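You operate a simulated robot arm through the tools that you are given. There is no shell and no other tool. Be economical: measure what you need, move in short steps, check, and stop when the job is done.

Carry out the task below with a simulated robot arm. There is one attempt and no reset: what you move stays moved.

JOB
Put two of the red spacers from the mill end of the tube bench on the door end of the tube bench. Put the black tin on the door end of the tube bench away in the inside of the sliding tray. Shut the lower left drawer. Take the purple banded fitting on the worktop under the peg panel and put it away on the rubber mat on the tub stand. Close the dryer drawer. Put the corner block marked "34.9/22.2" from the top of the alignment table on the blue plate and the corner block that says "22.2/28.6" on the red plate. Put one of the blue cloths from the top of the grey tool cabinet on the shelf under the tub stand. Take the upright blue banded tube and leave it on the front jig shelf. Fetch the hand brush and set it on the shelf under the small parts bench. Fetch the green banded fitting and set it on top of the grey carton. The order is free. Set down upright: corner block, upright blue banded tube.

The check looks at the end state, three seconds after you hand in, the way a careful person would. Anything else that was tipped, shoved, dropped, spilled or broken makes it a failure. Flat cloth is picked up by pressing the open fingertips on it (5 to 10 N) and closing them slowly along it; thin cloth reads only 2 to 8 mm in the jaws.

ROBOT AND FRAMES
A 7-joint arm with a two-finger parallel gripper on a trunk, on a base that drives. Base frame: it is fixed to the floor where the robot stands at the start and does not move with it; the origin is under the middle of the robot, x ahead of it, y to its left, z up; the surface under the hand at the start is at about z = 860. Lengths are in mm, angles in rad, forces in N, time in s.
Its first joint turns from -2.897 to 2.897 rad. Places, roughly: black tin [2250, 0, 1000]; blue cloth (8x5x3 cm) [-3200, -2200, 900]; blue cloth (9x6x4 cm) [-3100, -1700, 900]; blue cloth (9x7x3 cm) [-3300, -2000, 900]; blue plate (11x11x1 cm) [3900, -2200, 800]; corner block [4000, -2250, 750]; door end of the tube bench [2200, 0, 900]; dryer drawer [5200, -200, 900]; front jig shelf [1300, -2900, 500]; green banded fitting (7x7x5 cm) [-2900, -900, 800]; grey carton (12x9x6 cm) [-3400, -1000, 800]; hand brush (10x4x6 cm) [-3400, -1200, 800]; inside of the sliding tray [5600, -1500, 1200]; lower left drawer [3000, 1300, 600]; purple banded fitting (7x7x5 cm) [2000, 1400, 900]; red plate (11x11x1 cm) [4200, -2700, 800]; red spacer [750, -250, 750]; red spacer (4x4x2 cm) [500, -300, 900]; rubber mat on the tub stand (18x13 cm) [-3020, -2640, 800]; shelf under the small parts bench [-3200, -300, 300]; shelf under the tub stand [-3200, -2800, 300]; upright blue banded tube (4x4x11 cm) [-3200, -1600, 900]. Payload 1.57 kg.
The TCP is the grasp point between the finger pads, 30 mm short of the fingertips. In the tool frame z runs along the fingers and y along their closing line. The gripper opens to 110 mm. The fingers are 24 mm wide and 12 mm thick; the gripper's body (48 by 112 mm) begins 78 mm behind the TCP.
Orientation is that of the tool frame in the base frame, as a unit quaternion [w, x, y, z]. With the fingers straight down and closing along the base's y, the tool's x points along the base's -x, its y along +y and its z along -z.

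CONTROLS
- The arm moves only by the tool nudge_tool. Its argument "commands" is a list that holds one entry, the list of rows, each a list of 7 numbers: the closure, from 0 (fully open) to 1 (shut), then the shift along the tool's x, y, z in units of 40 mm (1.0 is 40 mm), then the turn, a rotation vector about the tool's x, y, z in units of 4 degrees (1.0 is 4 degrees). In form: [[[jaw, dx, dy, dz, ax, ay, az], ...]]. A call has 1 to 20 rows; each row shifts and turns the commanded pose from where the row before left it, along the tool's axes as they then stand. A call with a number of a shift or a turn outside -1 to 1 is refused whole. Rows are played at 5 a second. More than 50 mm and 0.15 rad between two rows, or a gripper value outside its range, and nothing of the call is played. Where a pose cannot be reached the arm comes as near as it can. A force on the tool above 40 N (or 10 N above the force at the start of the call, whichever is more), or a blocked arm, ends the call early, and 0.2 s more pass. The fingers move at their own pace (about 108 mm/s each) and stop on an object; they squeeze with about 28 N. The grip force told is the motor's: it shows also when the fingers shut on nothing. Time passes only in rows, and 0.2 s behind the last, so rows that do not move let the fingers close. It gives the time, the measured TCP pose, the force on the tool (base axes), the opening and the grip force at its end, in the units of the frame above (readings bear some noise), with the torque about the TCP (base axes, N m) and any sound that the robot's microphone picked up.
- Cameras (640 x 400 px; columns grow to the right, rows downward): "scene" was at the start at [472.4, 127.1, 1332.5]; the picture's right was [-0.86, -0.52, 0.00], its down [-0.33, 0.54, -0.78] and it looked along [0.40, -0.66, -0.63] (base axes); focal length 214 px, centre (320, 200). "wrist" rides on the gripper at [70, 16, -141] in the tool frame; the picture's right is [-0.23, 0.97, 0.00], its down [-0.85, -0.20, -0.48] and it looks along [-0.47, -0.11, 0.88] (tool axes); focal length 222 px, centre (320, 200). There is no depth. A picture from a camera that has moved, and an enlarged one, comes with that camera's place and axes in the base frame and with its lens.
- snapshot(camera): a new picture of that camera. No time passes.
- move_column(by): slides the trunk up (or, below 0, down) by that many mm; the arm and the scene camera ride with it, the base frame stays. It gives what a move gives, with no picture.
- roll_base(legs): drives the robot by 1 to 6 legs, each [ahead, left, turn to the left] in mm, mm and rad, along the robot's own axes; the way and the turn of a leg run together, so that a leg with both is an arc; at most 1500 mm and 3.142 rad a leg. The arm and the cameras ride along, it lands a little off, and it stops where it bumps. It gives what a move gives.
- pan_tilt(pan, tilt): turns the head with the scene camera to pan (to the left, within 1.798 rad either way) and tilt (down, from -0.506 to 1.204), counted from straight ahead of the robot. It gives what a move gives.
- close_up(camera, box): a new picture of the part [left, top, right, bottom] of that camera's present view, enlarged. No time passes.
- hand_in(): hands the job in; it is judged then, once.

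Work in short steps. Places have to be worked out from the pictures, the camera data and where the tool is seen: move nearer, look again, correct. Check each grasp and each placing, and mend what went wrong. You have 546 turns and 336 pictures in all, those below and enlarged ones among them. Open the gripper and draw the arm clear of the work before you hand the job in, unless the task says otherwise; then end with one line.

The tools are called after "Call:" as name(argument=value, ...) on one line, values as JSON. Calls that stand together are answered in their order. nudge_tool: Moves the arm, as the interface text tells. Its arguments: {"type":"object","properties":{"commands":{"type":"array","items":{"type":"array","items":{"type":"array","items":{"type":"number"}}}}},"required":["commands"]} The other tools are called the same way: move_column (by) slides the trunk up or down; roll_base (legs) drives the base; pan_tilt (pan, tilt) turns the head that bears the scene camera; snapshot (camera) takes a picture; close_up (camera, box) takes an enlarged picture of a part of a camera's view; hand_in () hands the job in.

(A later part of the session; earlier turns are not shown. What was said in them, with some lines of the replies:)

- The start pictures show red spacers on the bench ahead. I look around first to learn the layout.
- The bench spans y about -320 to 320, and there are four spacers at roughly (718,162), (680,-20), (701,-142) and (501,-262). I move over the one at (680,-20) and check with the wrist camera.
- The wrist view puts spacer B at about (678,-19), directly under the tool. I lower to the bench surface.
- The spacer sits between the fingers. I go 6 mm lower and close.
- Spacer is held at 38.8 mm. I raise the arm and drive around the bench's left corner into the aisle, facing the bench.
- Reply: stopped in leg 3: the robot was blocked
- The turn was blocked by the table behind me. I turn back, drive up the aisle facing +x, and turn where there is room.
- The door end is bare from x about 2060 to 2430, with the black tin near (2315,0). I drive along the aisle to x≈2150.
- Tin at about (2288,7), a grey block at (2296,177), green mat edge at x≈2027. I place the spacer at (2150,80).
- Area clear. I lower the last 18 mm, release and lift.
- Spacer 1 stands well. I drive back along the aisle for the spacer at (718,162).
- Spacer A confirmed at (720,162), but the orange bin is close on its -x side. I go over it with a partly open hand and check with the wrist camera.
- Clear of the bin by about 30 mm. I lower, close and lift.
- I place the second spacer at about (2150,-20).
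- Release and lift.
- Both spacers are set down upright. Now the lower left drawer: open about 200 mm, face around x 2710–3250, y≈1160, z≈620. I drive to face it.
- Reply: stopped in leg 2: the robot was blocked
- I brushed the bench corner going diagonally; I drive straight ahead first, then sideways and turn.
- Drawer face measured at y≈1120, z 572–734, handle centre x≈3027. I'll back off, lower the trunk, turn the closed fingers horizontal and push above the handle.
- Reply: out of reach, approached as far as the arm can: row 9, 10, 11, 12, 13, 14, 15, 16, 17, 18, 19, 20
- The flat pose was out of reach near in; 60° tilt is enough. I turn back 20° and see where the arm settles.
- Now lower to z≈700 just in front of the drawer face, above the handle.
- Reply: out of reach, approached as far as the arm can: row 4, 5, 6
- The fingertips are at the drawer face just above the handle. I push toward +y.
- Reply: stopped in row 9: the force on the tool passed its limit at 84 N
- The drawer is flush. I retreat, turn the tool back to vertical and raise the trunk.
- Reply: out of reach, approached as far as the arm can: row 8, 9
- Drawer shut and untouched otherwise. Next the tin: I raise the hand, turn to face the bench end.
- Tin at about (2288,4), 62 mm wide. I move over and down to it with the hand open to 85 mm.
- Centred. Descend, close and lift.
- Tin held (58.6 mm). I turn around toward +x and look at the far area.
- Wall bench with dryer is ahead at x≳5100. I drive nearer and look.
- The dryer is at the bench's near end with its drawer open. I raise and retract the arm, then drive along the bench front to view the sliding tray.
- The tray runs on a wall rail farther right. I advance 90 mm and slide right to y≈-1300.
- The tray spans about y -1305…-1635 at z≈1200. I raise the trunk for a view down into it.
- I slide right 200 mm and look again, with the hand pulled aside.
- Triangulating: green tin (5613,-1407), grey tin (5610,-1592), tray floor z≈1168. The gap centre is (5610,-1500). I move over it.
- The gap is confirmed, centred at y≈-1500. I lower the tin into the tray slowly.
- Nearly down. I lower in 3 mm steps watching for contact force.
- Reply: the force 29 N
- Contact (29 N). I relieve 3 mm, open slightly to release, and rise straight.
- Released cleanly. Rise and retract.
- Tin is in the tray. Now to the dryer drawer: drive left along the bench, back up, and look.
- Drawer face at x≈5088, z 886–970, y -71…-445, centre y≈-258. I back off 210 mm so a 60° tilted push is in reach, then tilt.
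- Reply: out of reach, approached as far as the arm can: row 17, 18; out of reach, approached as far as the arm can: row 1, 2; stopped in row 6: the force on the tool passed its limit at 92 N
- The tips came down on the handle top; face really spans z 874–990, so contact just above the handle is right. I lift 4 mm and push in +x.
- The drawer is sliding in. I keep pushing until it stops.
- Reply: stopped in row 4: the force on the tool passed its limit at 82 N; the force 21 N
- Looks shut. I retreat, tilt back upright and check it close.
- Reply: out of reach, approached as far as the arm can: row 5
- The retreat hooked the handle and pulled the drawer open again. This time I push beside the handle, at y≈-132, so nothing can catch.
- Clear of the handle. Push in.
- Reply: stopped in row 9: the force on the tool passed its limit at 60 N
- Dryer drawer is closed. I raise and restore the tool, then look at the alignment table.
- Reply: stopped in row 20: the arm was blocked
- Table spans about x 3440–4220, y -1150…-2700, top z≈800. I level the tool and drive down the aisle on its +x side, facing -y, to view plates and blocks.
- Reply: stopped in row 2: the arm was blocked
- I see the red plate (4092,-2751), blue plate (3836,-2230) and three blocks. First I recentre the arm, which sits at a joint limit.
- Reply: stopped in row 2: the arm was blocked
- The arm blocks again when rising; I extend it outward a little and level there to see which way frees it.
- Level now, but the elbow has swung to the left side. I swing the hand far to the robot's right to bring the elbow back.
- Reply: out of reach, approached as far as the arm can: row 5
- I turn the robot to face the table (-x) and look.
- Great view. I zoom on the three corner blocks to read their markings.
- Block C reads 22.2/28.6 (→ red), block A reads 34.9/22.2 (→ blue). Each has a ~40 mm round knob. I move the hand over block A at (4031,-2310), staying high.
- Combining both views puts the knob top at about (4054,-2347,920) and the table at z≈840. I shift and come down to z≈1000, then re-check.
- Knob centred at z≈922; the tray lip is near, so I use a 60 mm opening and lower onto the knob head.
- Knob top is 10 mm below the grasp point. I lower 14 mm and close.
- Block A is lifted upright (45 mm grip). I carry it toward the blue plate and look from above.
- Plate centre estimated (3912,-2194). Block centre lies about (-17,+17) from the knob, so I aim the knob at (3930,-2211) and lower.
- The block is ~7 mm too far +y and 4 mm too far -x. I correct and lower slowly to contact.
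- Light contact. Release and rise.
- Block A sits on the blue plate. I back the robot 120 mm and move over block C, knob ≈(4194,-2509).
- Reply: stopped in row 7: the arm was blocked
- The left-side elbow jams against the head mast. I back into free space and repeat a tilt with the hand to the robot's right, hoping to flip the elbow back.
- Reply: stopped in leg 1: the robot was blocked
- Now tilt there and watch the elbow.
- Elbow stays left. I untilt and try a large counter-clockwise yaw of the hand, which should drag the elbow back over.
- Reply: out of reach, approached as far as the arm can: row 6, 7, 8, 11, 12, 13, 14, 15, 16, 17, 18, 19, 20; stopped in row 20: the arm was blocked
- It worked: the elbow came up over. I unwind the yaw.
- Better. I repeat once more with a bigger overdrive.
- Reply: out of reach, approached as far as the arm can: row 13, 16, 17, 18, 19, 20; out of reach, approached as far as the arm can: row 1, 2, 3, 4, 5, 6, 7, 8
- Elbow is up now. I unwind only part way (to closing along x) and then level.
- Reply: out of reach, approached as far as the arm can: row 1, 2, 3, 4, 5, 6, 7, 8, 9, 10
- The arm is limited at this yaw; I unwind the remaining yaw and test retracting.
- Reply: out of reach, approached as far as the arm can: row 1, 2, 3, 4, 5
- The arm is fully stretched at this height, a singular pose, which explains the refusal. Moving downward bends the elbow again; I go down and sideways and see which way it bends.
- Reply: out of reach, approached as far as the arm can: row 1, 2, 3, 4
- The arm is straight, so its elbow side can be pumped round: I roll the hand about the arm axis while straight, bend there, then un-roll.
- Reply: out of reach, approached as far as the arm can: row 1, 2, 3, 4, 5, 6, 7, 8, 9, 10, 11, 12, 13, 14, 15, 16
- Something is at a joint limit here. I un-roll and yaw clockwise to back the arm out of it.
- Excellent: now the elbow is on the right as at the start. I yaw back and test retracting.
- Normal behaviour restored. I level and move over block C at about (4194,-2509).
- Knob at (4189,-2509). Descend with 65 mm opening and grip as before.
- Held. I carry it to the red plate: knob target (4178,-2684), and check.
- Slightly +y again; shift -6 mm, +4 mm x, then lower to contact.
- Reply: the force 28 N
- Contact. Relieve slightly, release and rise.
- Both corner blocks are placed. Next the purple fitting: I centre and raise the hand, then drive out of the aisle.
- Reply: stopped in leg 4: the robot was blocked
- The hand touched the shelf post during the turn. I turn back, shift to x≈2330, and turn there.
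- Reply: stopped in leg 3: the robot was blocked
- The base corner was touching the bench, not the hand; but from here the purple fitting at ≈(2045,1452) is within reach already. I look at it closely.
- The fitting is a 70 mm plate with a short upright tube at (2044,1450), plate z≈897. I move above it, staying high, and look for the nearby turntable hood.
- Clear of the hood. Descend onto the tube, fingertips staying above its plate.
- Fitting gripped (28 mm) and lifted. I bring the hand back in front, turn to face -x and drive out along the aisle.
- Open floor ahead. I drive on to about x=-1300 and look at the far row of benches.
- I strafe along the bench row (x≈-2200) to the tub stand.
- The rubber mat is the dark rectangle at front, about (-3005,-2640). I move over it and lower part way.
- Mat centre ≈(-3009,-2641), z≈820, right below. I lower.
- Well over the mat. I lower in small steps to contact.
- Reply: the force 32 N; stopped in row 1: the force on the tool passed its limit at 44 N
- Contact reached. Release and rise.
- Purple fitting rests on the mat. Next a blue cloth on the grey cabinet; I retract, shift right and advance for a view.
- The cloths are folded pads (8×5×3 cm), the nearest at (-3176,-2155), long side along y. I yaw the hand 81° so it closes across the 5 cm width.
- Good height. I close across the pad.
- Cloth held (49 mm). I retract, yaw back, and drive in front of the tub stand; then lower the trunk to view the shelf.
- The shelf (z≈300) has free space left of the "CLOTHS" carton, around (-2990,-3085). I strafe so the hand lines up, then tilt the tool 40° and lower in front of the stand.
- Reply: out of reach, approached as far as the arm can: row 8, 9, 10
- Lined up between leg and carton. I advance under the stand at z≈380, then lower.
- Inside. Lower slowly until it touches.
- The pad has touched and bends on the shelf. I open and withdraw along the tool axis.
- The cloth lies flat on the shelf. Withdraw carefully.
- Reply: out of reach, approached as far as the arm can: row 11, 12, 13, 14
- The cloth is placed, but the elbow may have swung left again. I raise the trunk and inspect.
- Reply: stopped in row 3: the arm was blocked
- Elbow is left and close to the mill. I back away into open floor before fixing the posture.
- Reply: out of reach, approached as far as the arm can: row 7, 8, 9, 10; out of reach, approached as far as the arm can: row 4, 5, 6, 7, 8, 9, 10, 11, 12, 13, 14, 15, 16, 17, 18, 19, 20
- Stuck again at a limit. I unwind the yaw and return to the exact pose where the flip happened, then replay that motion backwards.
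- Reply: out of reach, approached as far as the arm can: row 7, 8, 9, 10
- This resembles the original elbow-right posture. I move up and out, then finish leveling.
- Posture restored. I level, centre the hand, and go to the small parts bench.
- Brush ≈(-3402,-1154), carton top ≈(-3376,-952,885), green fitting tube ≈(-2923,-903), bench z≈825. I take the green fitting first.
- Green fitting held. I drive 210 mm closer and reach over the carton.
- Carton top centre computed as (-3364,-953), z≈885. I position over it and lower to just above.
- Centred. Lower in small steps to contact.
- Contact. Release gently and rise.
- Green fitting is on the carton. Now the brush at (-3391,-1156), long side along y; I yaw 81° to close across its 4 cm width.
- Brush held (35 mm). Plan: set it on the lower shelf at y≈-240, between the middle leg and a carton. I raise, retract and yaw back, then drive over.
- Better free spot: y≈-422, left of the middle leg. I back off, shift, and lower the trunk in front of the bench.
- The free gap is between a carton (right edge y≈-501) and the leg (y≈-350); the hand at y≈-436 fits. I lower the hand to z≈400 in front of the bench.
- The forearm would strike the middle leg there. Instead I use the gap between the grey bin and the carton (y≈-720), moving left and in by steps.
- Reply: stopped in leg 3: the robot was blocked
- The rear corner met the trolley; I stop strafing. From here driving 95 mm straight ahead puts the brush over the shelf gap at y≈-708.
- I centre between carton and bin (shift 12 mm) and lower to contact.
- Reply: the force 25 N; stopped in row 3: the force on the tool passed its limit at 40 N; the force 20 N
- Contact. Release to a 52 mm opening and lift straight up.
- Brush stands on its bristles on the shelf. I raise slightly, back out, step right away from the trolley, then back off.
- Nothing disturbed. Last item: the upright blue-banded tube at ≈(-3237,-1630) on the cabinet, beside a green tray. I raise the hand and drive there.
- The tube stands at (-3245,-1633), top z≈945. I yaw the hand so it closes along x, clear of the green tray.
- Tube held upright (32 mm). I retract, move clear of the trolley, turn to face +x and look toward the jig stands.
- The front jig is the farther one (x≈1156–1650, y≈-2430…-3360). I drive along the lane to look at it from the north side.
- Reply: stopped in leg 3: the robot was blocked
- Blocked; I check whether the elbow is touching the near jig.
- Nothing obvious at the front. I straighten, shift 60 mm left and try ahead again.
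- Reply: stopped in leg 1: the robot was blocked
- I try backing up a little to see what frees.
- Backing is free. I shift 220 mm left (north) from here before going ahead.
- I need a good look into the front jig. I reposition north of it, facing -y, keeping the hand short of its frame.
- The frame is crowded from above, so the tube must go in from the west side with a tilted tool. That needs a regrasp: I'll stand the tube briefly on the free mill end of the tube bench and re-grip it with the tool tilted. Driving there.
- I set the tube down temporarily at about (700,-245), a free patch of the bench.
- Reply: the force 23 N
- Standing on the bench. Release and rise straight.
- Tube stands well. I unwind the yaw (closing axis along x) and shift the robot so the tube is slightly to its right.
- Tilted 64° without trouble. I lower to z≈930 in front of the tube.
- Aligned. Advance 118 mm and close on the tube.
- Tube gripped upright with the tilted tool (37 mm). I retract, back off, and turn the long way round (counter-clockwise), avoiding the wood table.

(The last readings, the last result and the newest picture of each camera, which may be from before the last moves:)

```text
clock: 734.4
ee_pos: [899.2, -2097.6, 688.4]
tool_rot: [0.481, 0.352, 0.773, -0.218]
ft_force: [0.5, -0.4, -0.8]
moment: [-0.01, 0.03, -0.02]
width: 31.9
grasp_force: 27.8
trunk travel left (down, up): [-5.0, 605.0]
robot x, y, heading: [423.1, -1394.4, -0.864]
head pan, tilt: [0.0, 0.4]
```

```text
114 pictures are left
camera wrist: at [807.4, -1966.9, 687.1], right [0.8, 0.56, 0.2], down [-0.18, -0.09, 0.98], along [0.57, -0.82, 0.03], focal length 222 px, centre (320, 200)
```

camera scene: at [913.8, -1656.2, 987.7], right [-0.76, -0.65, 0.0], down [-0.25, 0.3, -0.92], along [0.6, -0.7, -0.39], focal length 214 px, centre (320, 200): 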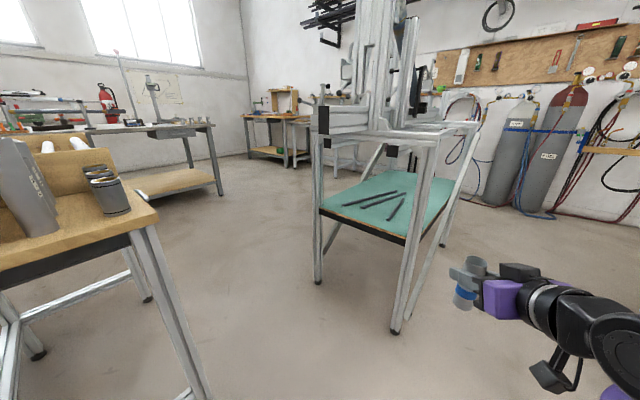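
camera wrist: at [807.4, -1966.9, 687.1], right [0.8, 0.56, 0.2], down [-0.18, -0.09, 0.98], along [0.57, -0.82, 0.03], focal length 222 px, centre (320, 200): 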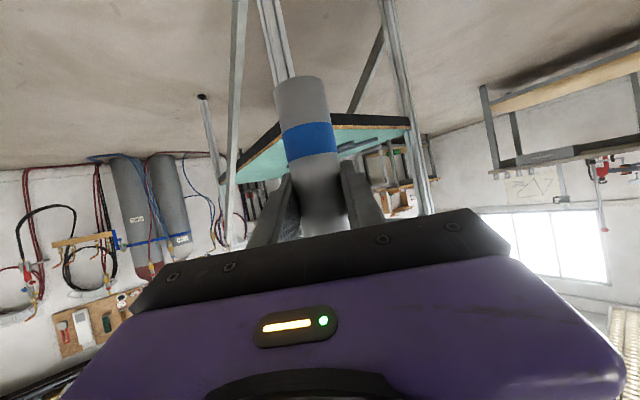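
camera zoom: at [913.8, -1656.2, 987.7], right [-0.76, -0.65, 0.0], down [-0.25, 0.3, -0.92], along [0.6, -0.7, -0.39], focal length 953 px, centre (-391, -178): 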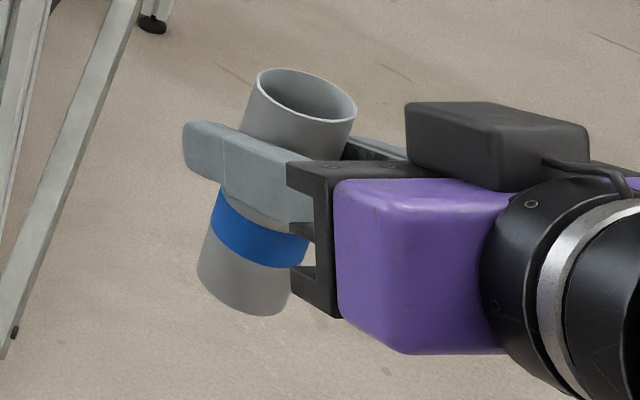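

The tube hangs truly vertical in the grip. I lower the hand to z≈590 here, then drive south into the gap between the jigs.

Call:
nudge_tool(commands=[[[1, 0.735, 0, 0.36, 0, 0, 0], [1, 0.735, 0, 0.36, 0, 0, 0], [1, 0.735, 0, 0.36, 0, 0, 0]]])

Call:
roll_base(legs=[[330, -282, 0]])

Call:
pan_tilt(pan=-0.1, tilt=0.6)

Call:
snapshot(camera="scene")

Call:
snapshot(camera="wrist")

```text
clock: 735.2
ee_pos: [901.0, -2096.9, 589.6]
tool_rot: [0.48, 0.353, 0.773, -0.219]
ft_force: [-0.5, -0.5, -1.1]
moment: [-0.01, 0.01, -0.01]
width: 31.9
grasp_force: 28.4
trunk travel left (down, up): [-5.0, 605.0]
robot x, y, heading: [420.7, -1390.5, -0.865]
head pan, tilt: [0.0, 0.4]
```

```text
clock: 737.9
ee_pos: [898.2, -2527.5, 590.2]
tool_rot: [0.48, 0.353, 0.773, -0.219]
ft_force: [0.5, -0.4, -1.4]
moment: [0.0, 0.0, 0.02]
width: 32.3
grasp_force: 27.4
trunk travel left (down, up): [-5.0, 605.0]
robot x, y, heading: [415.8, -1821.7, -0.862]
head pan, tilt: [0.0, 0.4]
```

```text
clock: 738.6
ee_pos: [898.1, -2525.0, 589.6]
tool_rot: [0.479, 0.354, 0.773, -0.219]
ft_force: [0.6, -0.3, -0.5]
moment: [0.03, 0.03, -0.02]
width: 32.2
grasp_force: 27.5
trunk travel left (down, up): [-5.0, 605.0]
robot x, y, heading: [422.7, -1820.8, -0.863]
head pan, tilt: [-0.099, 0.6]
```

```text
113 pictures are left
camera scene: at [901.5, -2086.8, 969.6], right [-0.82, -0.57, 0.0], down [-0.32, 0.46, -0.83], along [0.47, -0.68, -0.56], focal length 214 px, centre (320, 200)
```

scene: 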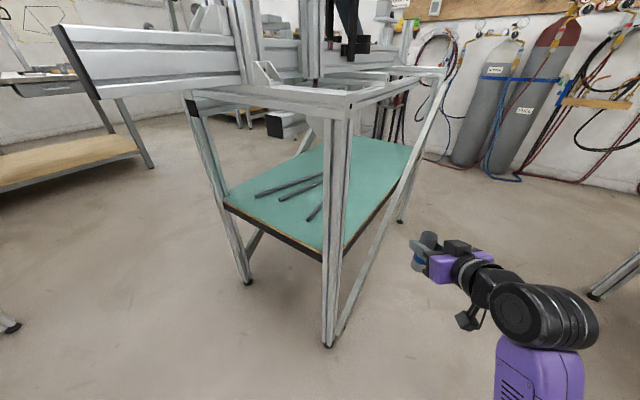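

```text
112 pictures are left
camera wrist: at [806.0, -2395.3, 588.5], right [0.8, 0.56, 0.2], down [-0.18, -0.09, 0.98], along [0.57, -0.82, 0.03], focal length 222 px, centre (320, 200)
```

wrist: 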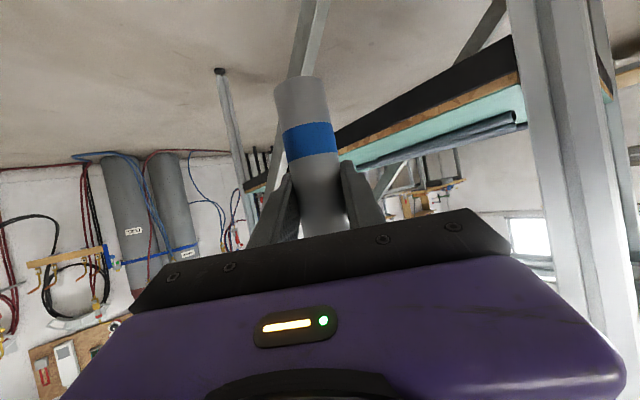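

A diagonal brace exists on that side but lies below shelf level near the north end. I advance two thirds of the way to T=(1185,-2720).

Call:
roll_base(legs=[[210, 58, 0]])

Call:
snapshot(camera="scene")

Call:
snapshot(camera="wrist")

```text
clock: 740.3
ee_pos: [1073.8, -2652.5, 590.3]
tool_rot: [0.478, 0.357, 0.771, -0.221]
ft_force: [-17.9, -3.4, 0.0]
moment: [-0.17, 1.09, 0.12]
width: 33.6
grasp_force: 28.2
trunk travel left (down, up): [-5.0, 605.0]
robot x, y, heading: [606.3, -1945.3, -0.871]
head pan, tilt: [-0.099, 0.6]
```

```text
111 pictures are left
camera scene: at [1080.9, -2211.7, 969.7], right [-0.82, -0.57, 0.0], down [-0.32, 0.47, -0.83], along [0.47, -0.68, -0.56], focal length 214 px, centre (320, 200)
```

scene: 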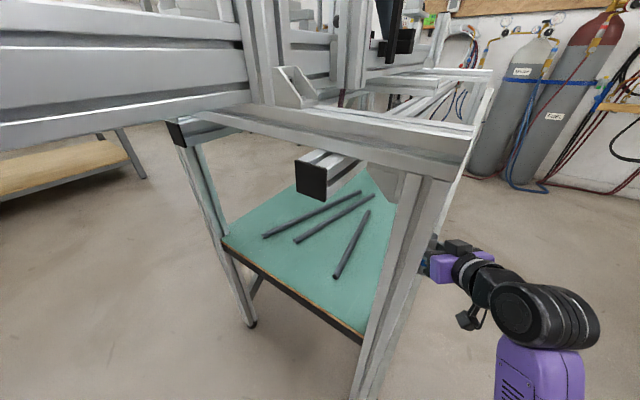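

```text
110 pictures are left
camera wrist: at [983.0, -2520.5, 588.7], right [0.81, 0.55, 0.2], down [-0.18, -0.09, 0.98], along [0.56, -0.83, 0.03], focal length 222 px, centre (320, 200)
```

wrist: 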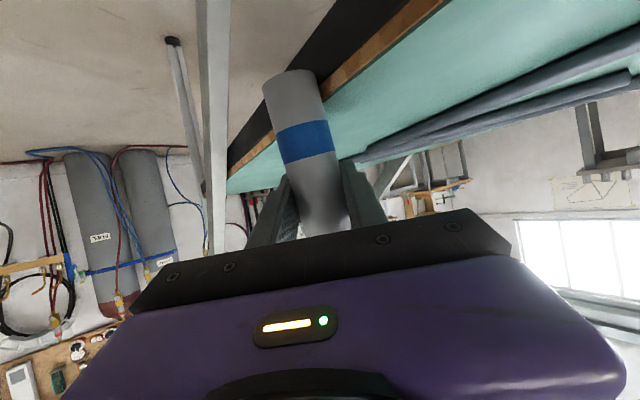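

The tube's foot has touched the shelf edge (shelf top is nearer z≈522). I back off at once and inspect the tube.

Call:
roll_base(legs=[[-110, -30, 0]])

Call:
snapshot(camera="wrist")

Call:
pan_tilt(pan=-0.4, tilt=0.6)

Call:
snapshot(camera="scene")

```text
clock: 741.5
ee_pos: [979.4, -2589.2, 590.6]
tool_rot: [0.479, 0.356, 0.771, -0.222]
ft_force: [0.7, 0.8, -0.6]
moment: [0.0, 0.0, -0.03]
width: 32.2
grasp_force: 28.1
trunk travel left (down, up): [-5.0, 605.0]
robot x, y, heading: [506.9, -1878.9, -0.868]
head pan, tilt: [-0.099, 0.6]
```

```text
109 pictures are left
camera wrist: at [889.6, -2457.3, 588.7], right [0.81, 0.55, 0.2], down [-0.18, -0.09, 0.98], along [0.56, -0.83, 0.03], focal length 222 px, centre (320, 200)
```

wrist: 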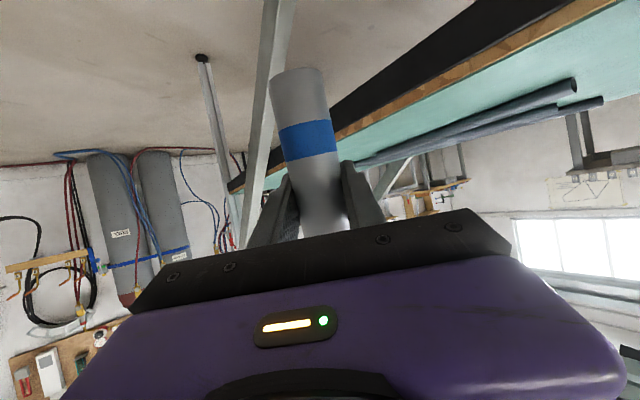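

```text
clock: 742.3
ee_pos: [980.7, -2587.9, 590.5]
tool_rot: [0.479, 0.356, 0.771, -0.222]
ft_force: [0.4, 0.3, -1.7]
moment: [0.01, -0.01, -0.01]
width: 32.0
grasp_force: 27.9
trunk travel left (down, up): [-5.0, 605.0]
robot x, y, heading: [507.5, -1880.8, -0.866]
head pan, tilt: [-0.4, 0.6]
```

```text
108 pictures are left
camera scene: at [964.0, -2160.1, 969.6], right [-0.95, -0.3, 0.0], down [-0.17, 0.54, -0.83], along [0.25, -0.79, -0.56], focal length 214 px, centre (320, 200)
```

scene: 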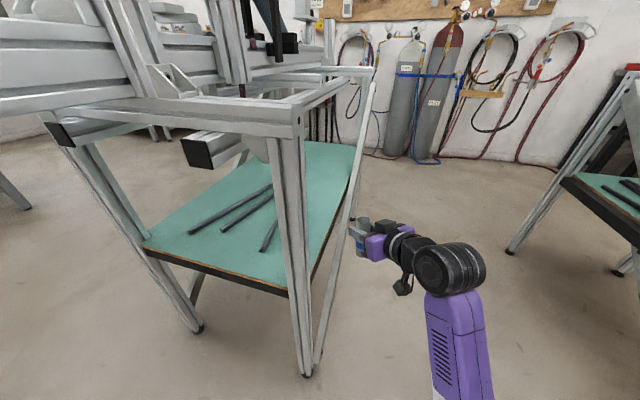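

Call:
close_up(camera="scene", box=[325, 200, 425, 275])

```text
5.33 times, centred on (375, 238) of scene
camera zoom: at [964.0, -2160.1, 969.6], right [-0.95, -0.3, 0.0], down [-0.17, 0.54, -0.83], along [0.25, -0.79, -0.56], focal length 1144 px, centre (27, 0)
```

zoom: 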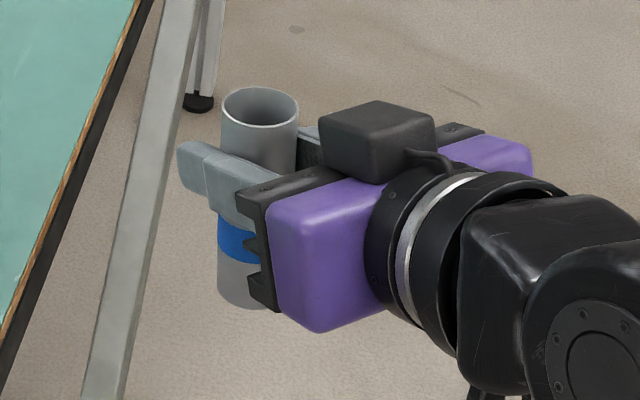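

The tube's foot leans about 6–7° toward me. I tilt the tool another 6.5° to make it vertical again, raise 27 mm, and re-check.

Call:
nudge_tool(commands=[[[1, 0, 0, 0, 0, -0.8, 0], [1, 0, 0, 0, 0, -0.8, 0], [1, -0.64, 0, -0.22, 0, 0, 0], [1, 0, 0, 0, 0, 0, 0]]])

Call:
close_up(camera="scene", box=[325, 190, 425, 265])

Call:
snapshot(camera="wrist")

```text
clock: 743.3
ee_pos: [981.0, -2587.2, 617.0]
tool_rot: [0.521, 0.343, 0.743, -0.242]
ft_force: [0.2, 0.3, -1.2]
moment: [-0.02, 0.0, 0.0]
width: 32.0
grasp_force: 28.1
trunk travel left (down, up): [-5.0, 605.0]
robot x, y, heading: [507.0, -1879.1, -0.867]
head pan, tilt: [-0.4, 0.6]
```

```text
5.33 times, centred on (375, 228) of scene
camera zoom: at [963.9, -2160.1, 969.5], right [-0.95, -0.3, 0.0], down [-0.17, 0.54, -0.83], along [0.25, -0.79, -0.56], focal length 1144 px, centre (27, 53)
```

zoom: 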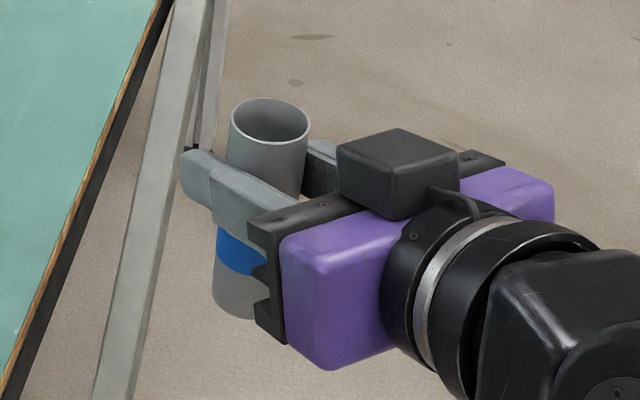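

```text
105 pictures are left
camera wrist: at [890.2, -2457.0, 597.9], right [0.79, 0.57, 0.21], down [-0.25, -0.01, 0.97], along [0.55, -0.82, 0.14], focal length 222 px, centre (320, 200)
```

wrist: 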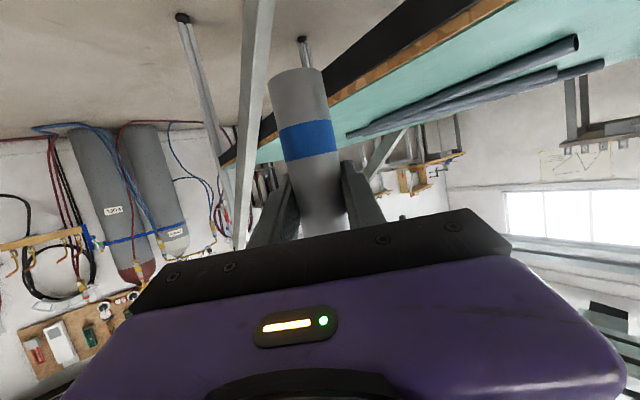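

Tube is vertical again with ~27 mm clearance above the shelf. Advance part way and check.

Call:
roll_base(legs=[[140, 42, 0]])

Call:
snapshot(camera="wrist")

Call:
snapshot(camera="scene")

```text
clock: 744.6
ee_pos: [1103.8, -2666.2, 615.8]
tool_rot: [0.521, 0.343, 0.743, -0.241]
ft_force: [0.1, 0.7, -0.4]
moment: [0.01, -0.01, 0.0]
width: 32.3
grasp_force: 27.5
trunk travel left (down, up): [-5.0, 605.0]
robot x, y, heading: [632.4, -1957.2, -0.869]
head pan, tilt: [-0.4, 0.6]
```

```text
104 pictures are left
camera wrist: at [1013.0, -2536.0, 597.7], right [0.79, 0.57, 0.21], down [-0.25, -0.01, 0.97], along [0.55, -0.82, 0.14], focal length 222 px, centre (320, 200)
```

wrist: 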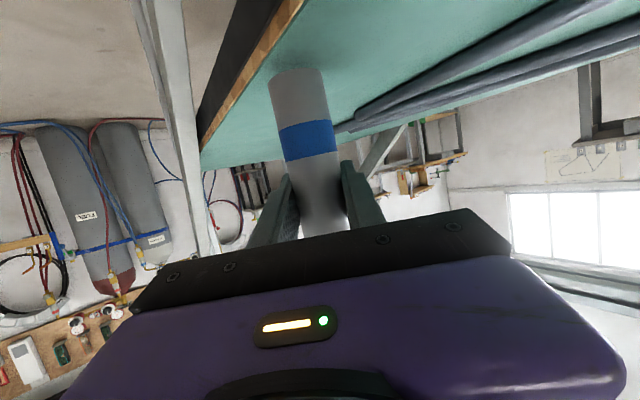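

```text
103 pictures are left
camera scene: at [1086.7, -2239.1, 969.6], right [-0.95, -0.3, 0.0], down [-0.17, 0.54, -0.83], along [0.25, -0.79, -0.56], focal length 214 px, centre (320, 200)
```

scene: 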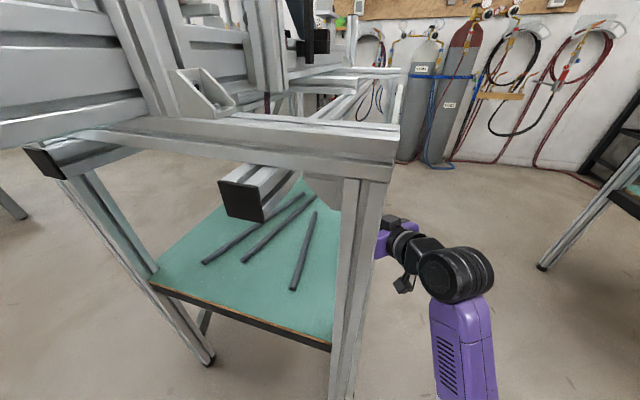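

Call:
roll_base(legs=[[72, 21, 0]])

Call:
snapshot(camera="wrist")

Call:
pan_tilt(pan=-0.7, tilt=0.6)

Call:
snapshot(camera="scene")

```text
clock: 745.6
ee_pos: [1168.4, -2707.3, 617.2]
tool_rot: [0.521, 0.343, 0.743, -0.241]
ft_force: [0.1, 0.4, -1.0]
moment: [-0.01, 0.03, 0.0]
width: 32.2
grasp_force: 28.4
trunk travel left (down, up): [-5.0, 605.0]
robot x, y, heading: [697.4, -1998.3, -0.871]
head pan, tilt: [-0.4, 0.6]
```

```text
102 pictures are left
camera wrist: at [1077.8, -2578.1, 597.7], right [0.79, 0.57, 0.21], down [-0.25, -0.01, 0.97], along [0.56, -0.82, 0.14], focal length 222 px, centre (320, 200)
```

wrist: 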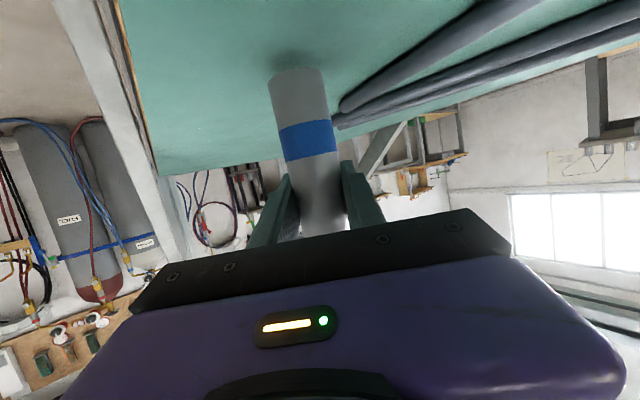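

```text
clock: 746.5
ee_pos: [1168.2, -2708.6, 617.1]
tool_rot: [0.521, 0.343, 0.743, -0.242]
ft_force: [0.7, 0.3, -0.8]
moment: [-0.01, -0.02, 0.0]
width: 32.1
grasp_force: 28.5
trunk travel left (down, up): [-5.0, 605.0]
robot x, y, heading: [695.7, -2004.8, -0.866]
head pan, tilt: [-0.7, 0.6]
```

```text
101 pictures are left
camera scene: at [1125.0, -2285.1, 969.6], right [-1.0, 0.0, 0.0], down [0.0, 0.56, -0.83], along [0.0, -0.83, -0.56], focal length 214 px, centre (320, 200)
```

scene: 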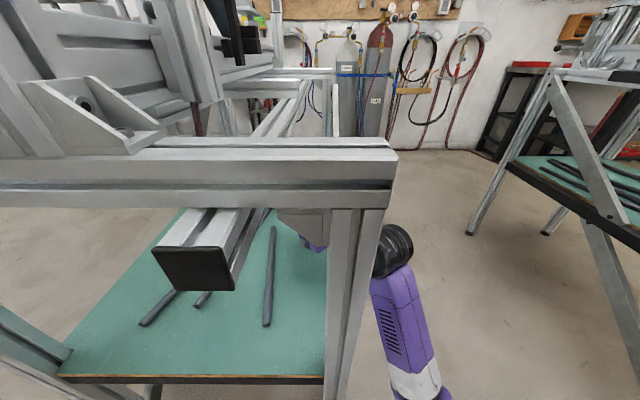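

Over the shelf, 90 mm from the nearest bar. Lower slowly to contact.

Call:
nudge_tool(commands=[[[1, 0.19, 0, 0.07, 0, 0, 0], [1, 0.19, 0, 0.07, 0, 0, 0], [1, 0, 0, 0, 0, 0, 0]]])

Call:
nudge_tool(commands=[[[1, 0.1, 0, 0.035, 0, 0, 0], [1, 0, 0, 0, 0, 0, 0]]])

Call:
nudge_tool(commands=[[[1, 0.1, 0, 0.035, 0, 0, 0], [1, 0, 0, 0, 0, 0, 0]]])

```text
clock: 747.2
ee_pos: [1168.7, -2707.7, 603.9]
tool_rot: [0.523, 0.342, 0.741, -0.244]
ft_force: [0.5, 2.4, 22.0]
moment: [-0.07, -0.27, 0.15]
width: 32.4
grasp_force: 28.3
trunk travel left (down, up): [-5.0, 605.0]
robot x, y, heading: [693.9, -2002.1, -0.866]
head pan, tilt: [-0.7, 0.6]
```

```text
clock: 747.9
ee_pos: [1168.4, -2708.1, 599.6]
tool_rot: [0.522, 0.342, 0.743, -0.242]
ft_force: [-0.6, 0.3, 22.8]
moment: [0.16, -0.14, 0.03]
width: 32.5
grasp_force: 27.9
trunk travel left (down, up): [-5.0, 605.0]
robot x, y, heading: [694.5, -2001.7, -0.867]
head pan, tilt: [-0.7, 0.6]
```

```text
clock: 748.5
ee_pos: [1168.0, -2708.0, 592.1]
tool_rot: [0.522, 0.341, 0.744, -0.241]
ft_force: [3.3, 1.9, 22.2]
moment: [0.23, -0.2, -0.05]
width: 32.3
grasp_force: 28.1
trunk travel left (down, up): [-5.0, 605.0]
robot x, y, heading: [692.8, -2000.3, -0.861]
head pan, tilt: [-0.7, 0.6]
```

The tube is pressed onto the shelf (22 N). Check, then release gently.

Call:
snapshot(camera="wrist")

Call:
nudge_tool(commands=[[[0.69, 0, 0, 0, 0, 0, 0], [0.66, 0, 0, 0, 0, 0, 0], [0.6, 0, 0, 0, 0, 0, 0], [0.5, 0, 0, 0, 0, 0, 0], [0.5, 0, 0, 0, 0, 0, 0]]])

Call:
snapshot(camera="wrist")

```text
100 pictures are left
camera wrist: at [1077.5, -2577.7, 573.8], right [0.79, 0.57, 0.21], down [-0.26, -0.01, 0.97], along [0.56, -0.82, 0.14], focal length 222 px, centre (320, 200)
```

wrist: 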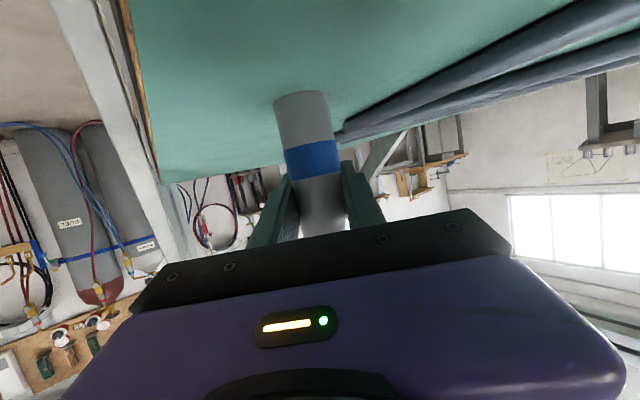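

```text
clock: 749.6
ee_pos: [1168.0, -2709.0, 592.7]
tool_rot: [0.521, 0.343, 0.743, -0.242]
ft_force: [0.1, -0.2, -1.0]
moment: [0.0, 0.03, 0.0]
width: 55.1
grasp_force: 0.0
trunk travel left (down, up): [-5.0, 605.0]
robot x, y, heading: [697.5, -2001.9, -0.867]
head pan, tilt: [-0.7, 0.6]
```

```text
99 pictures are left
camera wrist: at [1077.2, -2578.0, 572.9], right [0.79, 0.57, 0.21], down [-0.25, -0.01, 0.97], along [0.56, -0.82, 0.14], focal length 222 px, centre (320, 200)
```

wrist: 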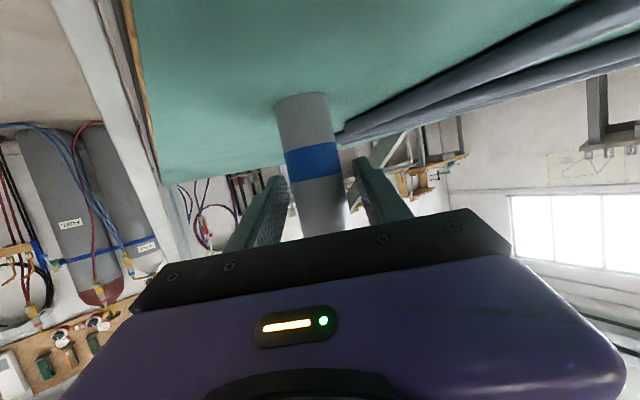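

Released, the tube stands by itself. Withdraw along the tool axis, then look.

Call:
nudge_tool(commands=[[[0.5, 0, 0, -0.4, 0, 0, 0], [0.5, 0, 0, -0.6, 0, 0, 0], [0.5, 0, 0, -0.8, 0, 0, 0], [0.5, 0, 0, -0.8, 0, 0, 0]]])

Call:
snapshot(camera="wrist")

```text
clock: 750.6
ee_pos: [1109.4, -2652.5, 614.8]
tool_rot: [0.521, 0.343, 0.744, -0.241]
ft_force: [-0.6, 0.0, -0.2]
moment: [0.01, 0.01, -0.02]
width: 55.1
grasp_force: 0.2
out of reach, approached as far as the arm can: row 4
trunk travel left (down, up): [-5.0, 605.0]
robot x, y, heading: [694.2, -2001.0, -0.867]
head pan, tilt: [-0.7, 0.6]
```

```text
98 pictures are left
camera wrist: at [1019.0, -2521.2, 596.3], right [0.79, 0.57, 0.21], down [-0.25, -0.01, 0.97], along [0.56, -0.82, 0.14], focal length 222 px, centre (320, 200)
```

wrist: 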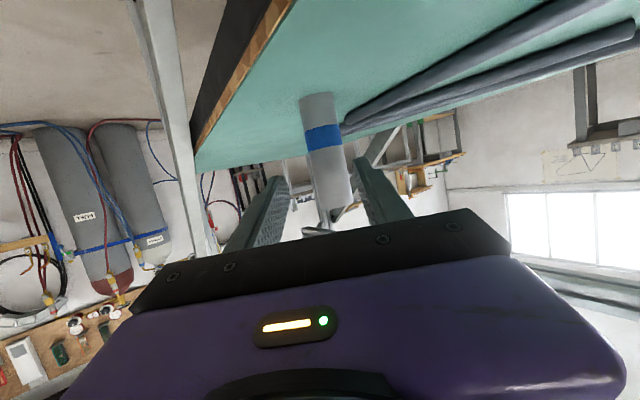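

The tube stands; fingers are clear. I drive back out of the gap.

Call:
roll_base(legs=[[-230, -60, 0], [-150, 150, 0]])

Call:
pan_tilt(pan=-0.1, tilt=0.5)

Call:
snapshot(camera="scene")

Call:
snapshot(camera="wrist")

```text
clock: 753.7
ee_pos: [936.2, -2301.3, 615.6]
tool_rot: [0.521, 0.342, 0.744, -0.241]
ft_force: [-0.2, -0.1, -0.1]
moment: [-0.03, 0.0, -0.03]
width: 54.9
grasp_force: 0.1
trunk travel left (down, up): [-5.0, 605.0]
robot x, y, heading: [520.6, -1653.2, -0.868]
head pan, tilt: [-0.7, 0.6]
```

```text
clock: 754.7
ee_pos: [935.6, -2301.1, 615.6]
tool_rot: [0.522, 0.342, 0.744, -0.241]
ft_force: [0.5, -0.4, -0.1]
moment: [0.01, 0.0, 0.04]
width: 55.2
grasp_force: 0.1
trunk travel left (down, up): [-5.0, 605.0]
robot x, y, heading: [520.0, -1650.2, -0.869]
head pan, tilt: [-0.099, 0.499]
```

```text
97 pictures are left
camera scene: at [1001.8, -1921.0, 978.6], right [-0.82, -0.57, 0.0], down [-0.27, 0.39, -0.88], along [0.5, -0.72, -0.48], focal length 214 px, centre (320, 200)
```

scene: 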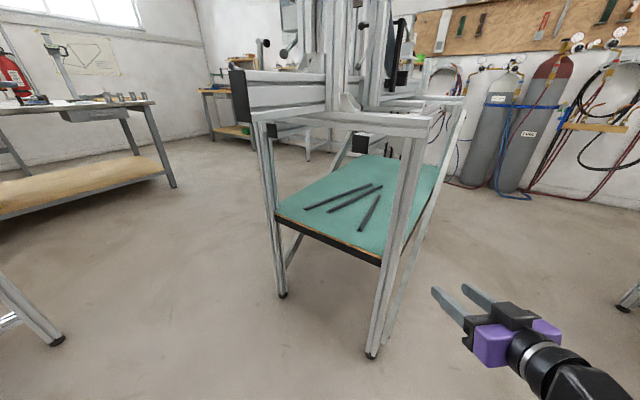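

```text
96 pictures are left
camera wrist: at [845.0, -2171.2, 596.2], right [0.79, 0.57, 0.21], down [-0.25, -0.01, 0.97], along [0.56, -0.82, 0.14], focal length 222 px, centre (320, 200)
```

wrist: 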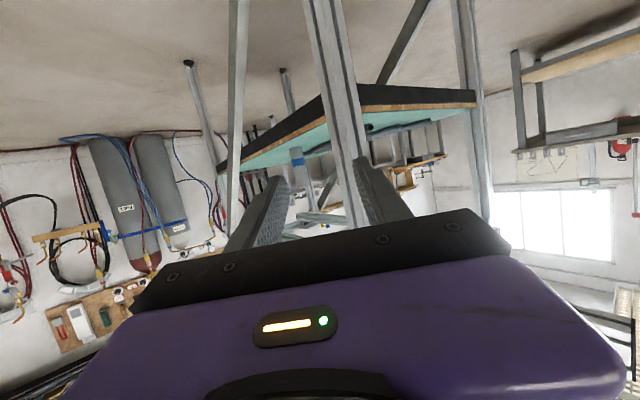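

Call:
close_up(camera="wrist", box=[250, 110, 370, 220])

```text
3.64 times, centred on (310, 165) of wrist
camera zoom: at [845.0, -2171.2, 596.2], right [0.79, 0.57, 0.21], down [-0.25, -0.01, 0.97], along [0.56, -0.82, 0.14], focal length 808 px, centre (356, 327)
```

zoom: 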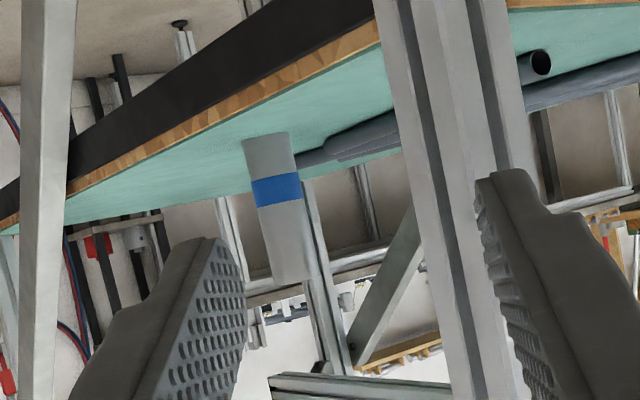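

The tube stands upright on the front jig shelf. I open fully, draw further away, and check the near jig for any disturbance.

Call:
roll_base(legs=[[-300, 100, 0]])

Call:
nudge_tool(commands=[[[0, 0, 0, 0, 0, 0, 0], [0, 0, 0, 0, 0, 0, 0]]])

Call:
move_column(by=370)

Call:
pan_tilt(pan=-0.5, tilt=0.45)

Call:
snapshot(camera="scene")

```text
clock: 756.8
ee_pos: [818.5, -2010.2, 615.5]
tool_rot: [0.522, 0.343, 0.743, -0.242]
ft_force: [0.1, 0.2, 0.2]
moment: [-0.01, -0.01, 0.0]
width: 55.0
grasp_force: 0.0
trunk travel left (down, up): [-5.0, 605.0]
robot x, y, heading: [402.6, -1362.7, -0.862]
head pan, tilt: [-0.099, 0.499]
```

```text
clock: 757.4
ee_pos: [817.2, -2009.9, 614.2]
tool_rot: [0.521, 0.343, 0.743, -0.242]
ft_force: [0.6, 0.2, 0.1]
moment: [0.03, -0.02, 0.04]
width: 110.1
grasp_force: 0.1
trunk travel left (down, up): [-5.0, 605.0]
robot x, y, heading: [402.2, -1360.5, -0.864]
head pan, tilt: [-0.099, 0.499]
```

```text
clock: 761.0
ee_pos: [817.9, -2010.1, 985.4]
tool_rot: [0.522, 0.342, 0.743, -0.242]
ft_force: [-0.4, 0.7, 0.5]
moment: [0.01, 0.01, -0.02]
width: 110.0
grasp_force: 0.1
trunk travel left (down, up): [-375.0, 235.0]
robot x, y, heading: [402.1, -1361.7, -0.863]
head pan, tilt: [-0.099, 0.499]
```

```text
clock: 761.8
ee_pos: [819.2, -2009.8, 985.0]
tool_rot: [0.521, 0.343, 0.743, -0.242]
ft_force: [0.7, 0.5, 0.3]
moment: [0.01, -0.01, 0.02]
width: 110.0
grasp_force: 0.0
trunk travel left (down, up): [-375.0, 235.0]
robot x, y, heading: [405.2, -1359.1, -0.868]
head pan, tilt: [-0.499, 0.45]
```

```text
94 pictures are left
camera scene: at [851.6, -1644.7, 1353.1], right [-0.98, -0.21, 0.0], down [-0.09, 0.43, -0.9], along [0.19, -0.88, -0.44], focal length 214 px, centre (320, 200)
```

scene: 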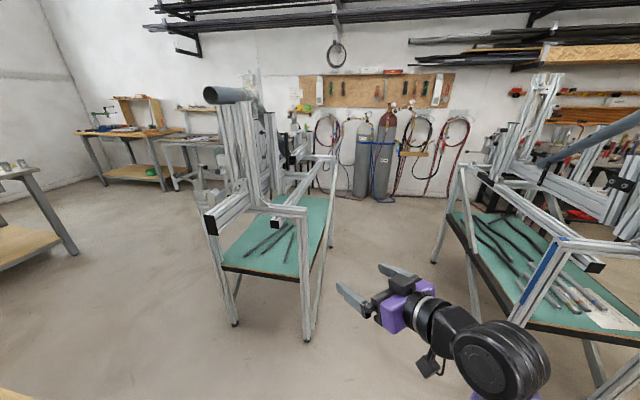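

Call:
close_up(camera="scene", box=[210, 170, 350, 290])

```text
3.33 times, centred on (280, 230) of scene
camera zoom: at [851.6, -1644.7, 1353.1], right [-0.98, -0.21, 0.0], down [-0.09, 0.43, -0.9], along [0.19, -0.88, -0.44], focal length 715 px, centre (453, 100)
```

zoom: 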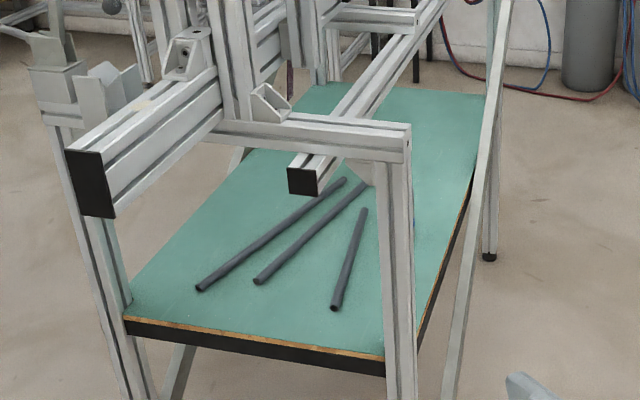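

Everything is in place: the tube is just behind the post (upright in the earlier close-up), the gripper is open and the arm clear. I hand in.

Call:
hand_in()

```text
The job is handed in.
```

I've handed the job in with all the tasks done. The gripper is open and the arm is clear. On the way the robot lightly bumped a few fixed things (tube bench, table, trolley, jig area); in the pictures I took, nothing was visibly moved.
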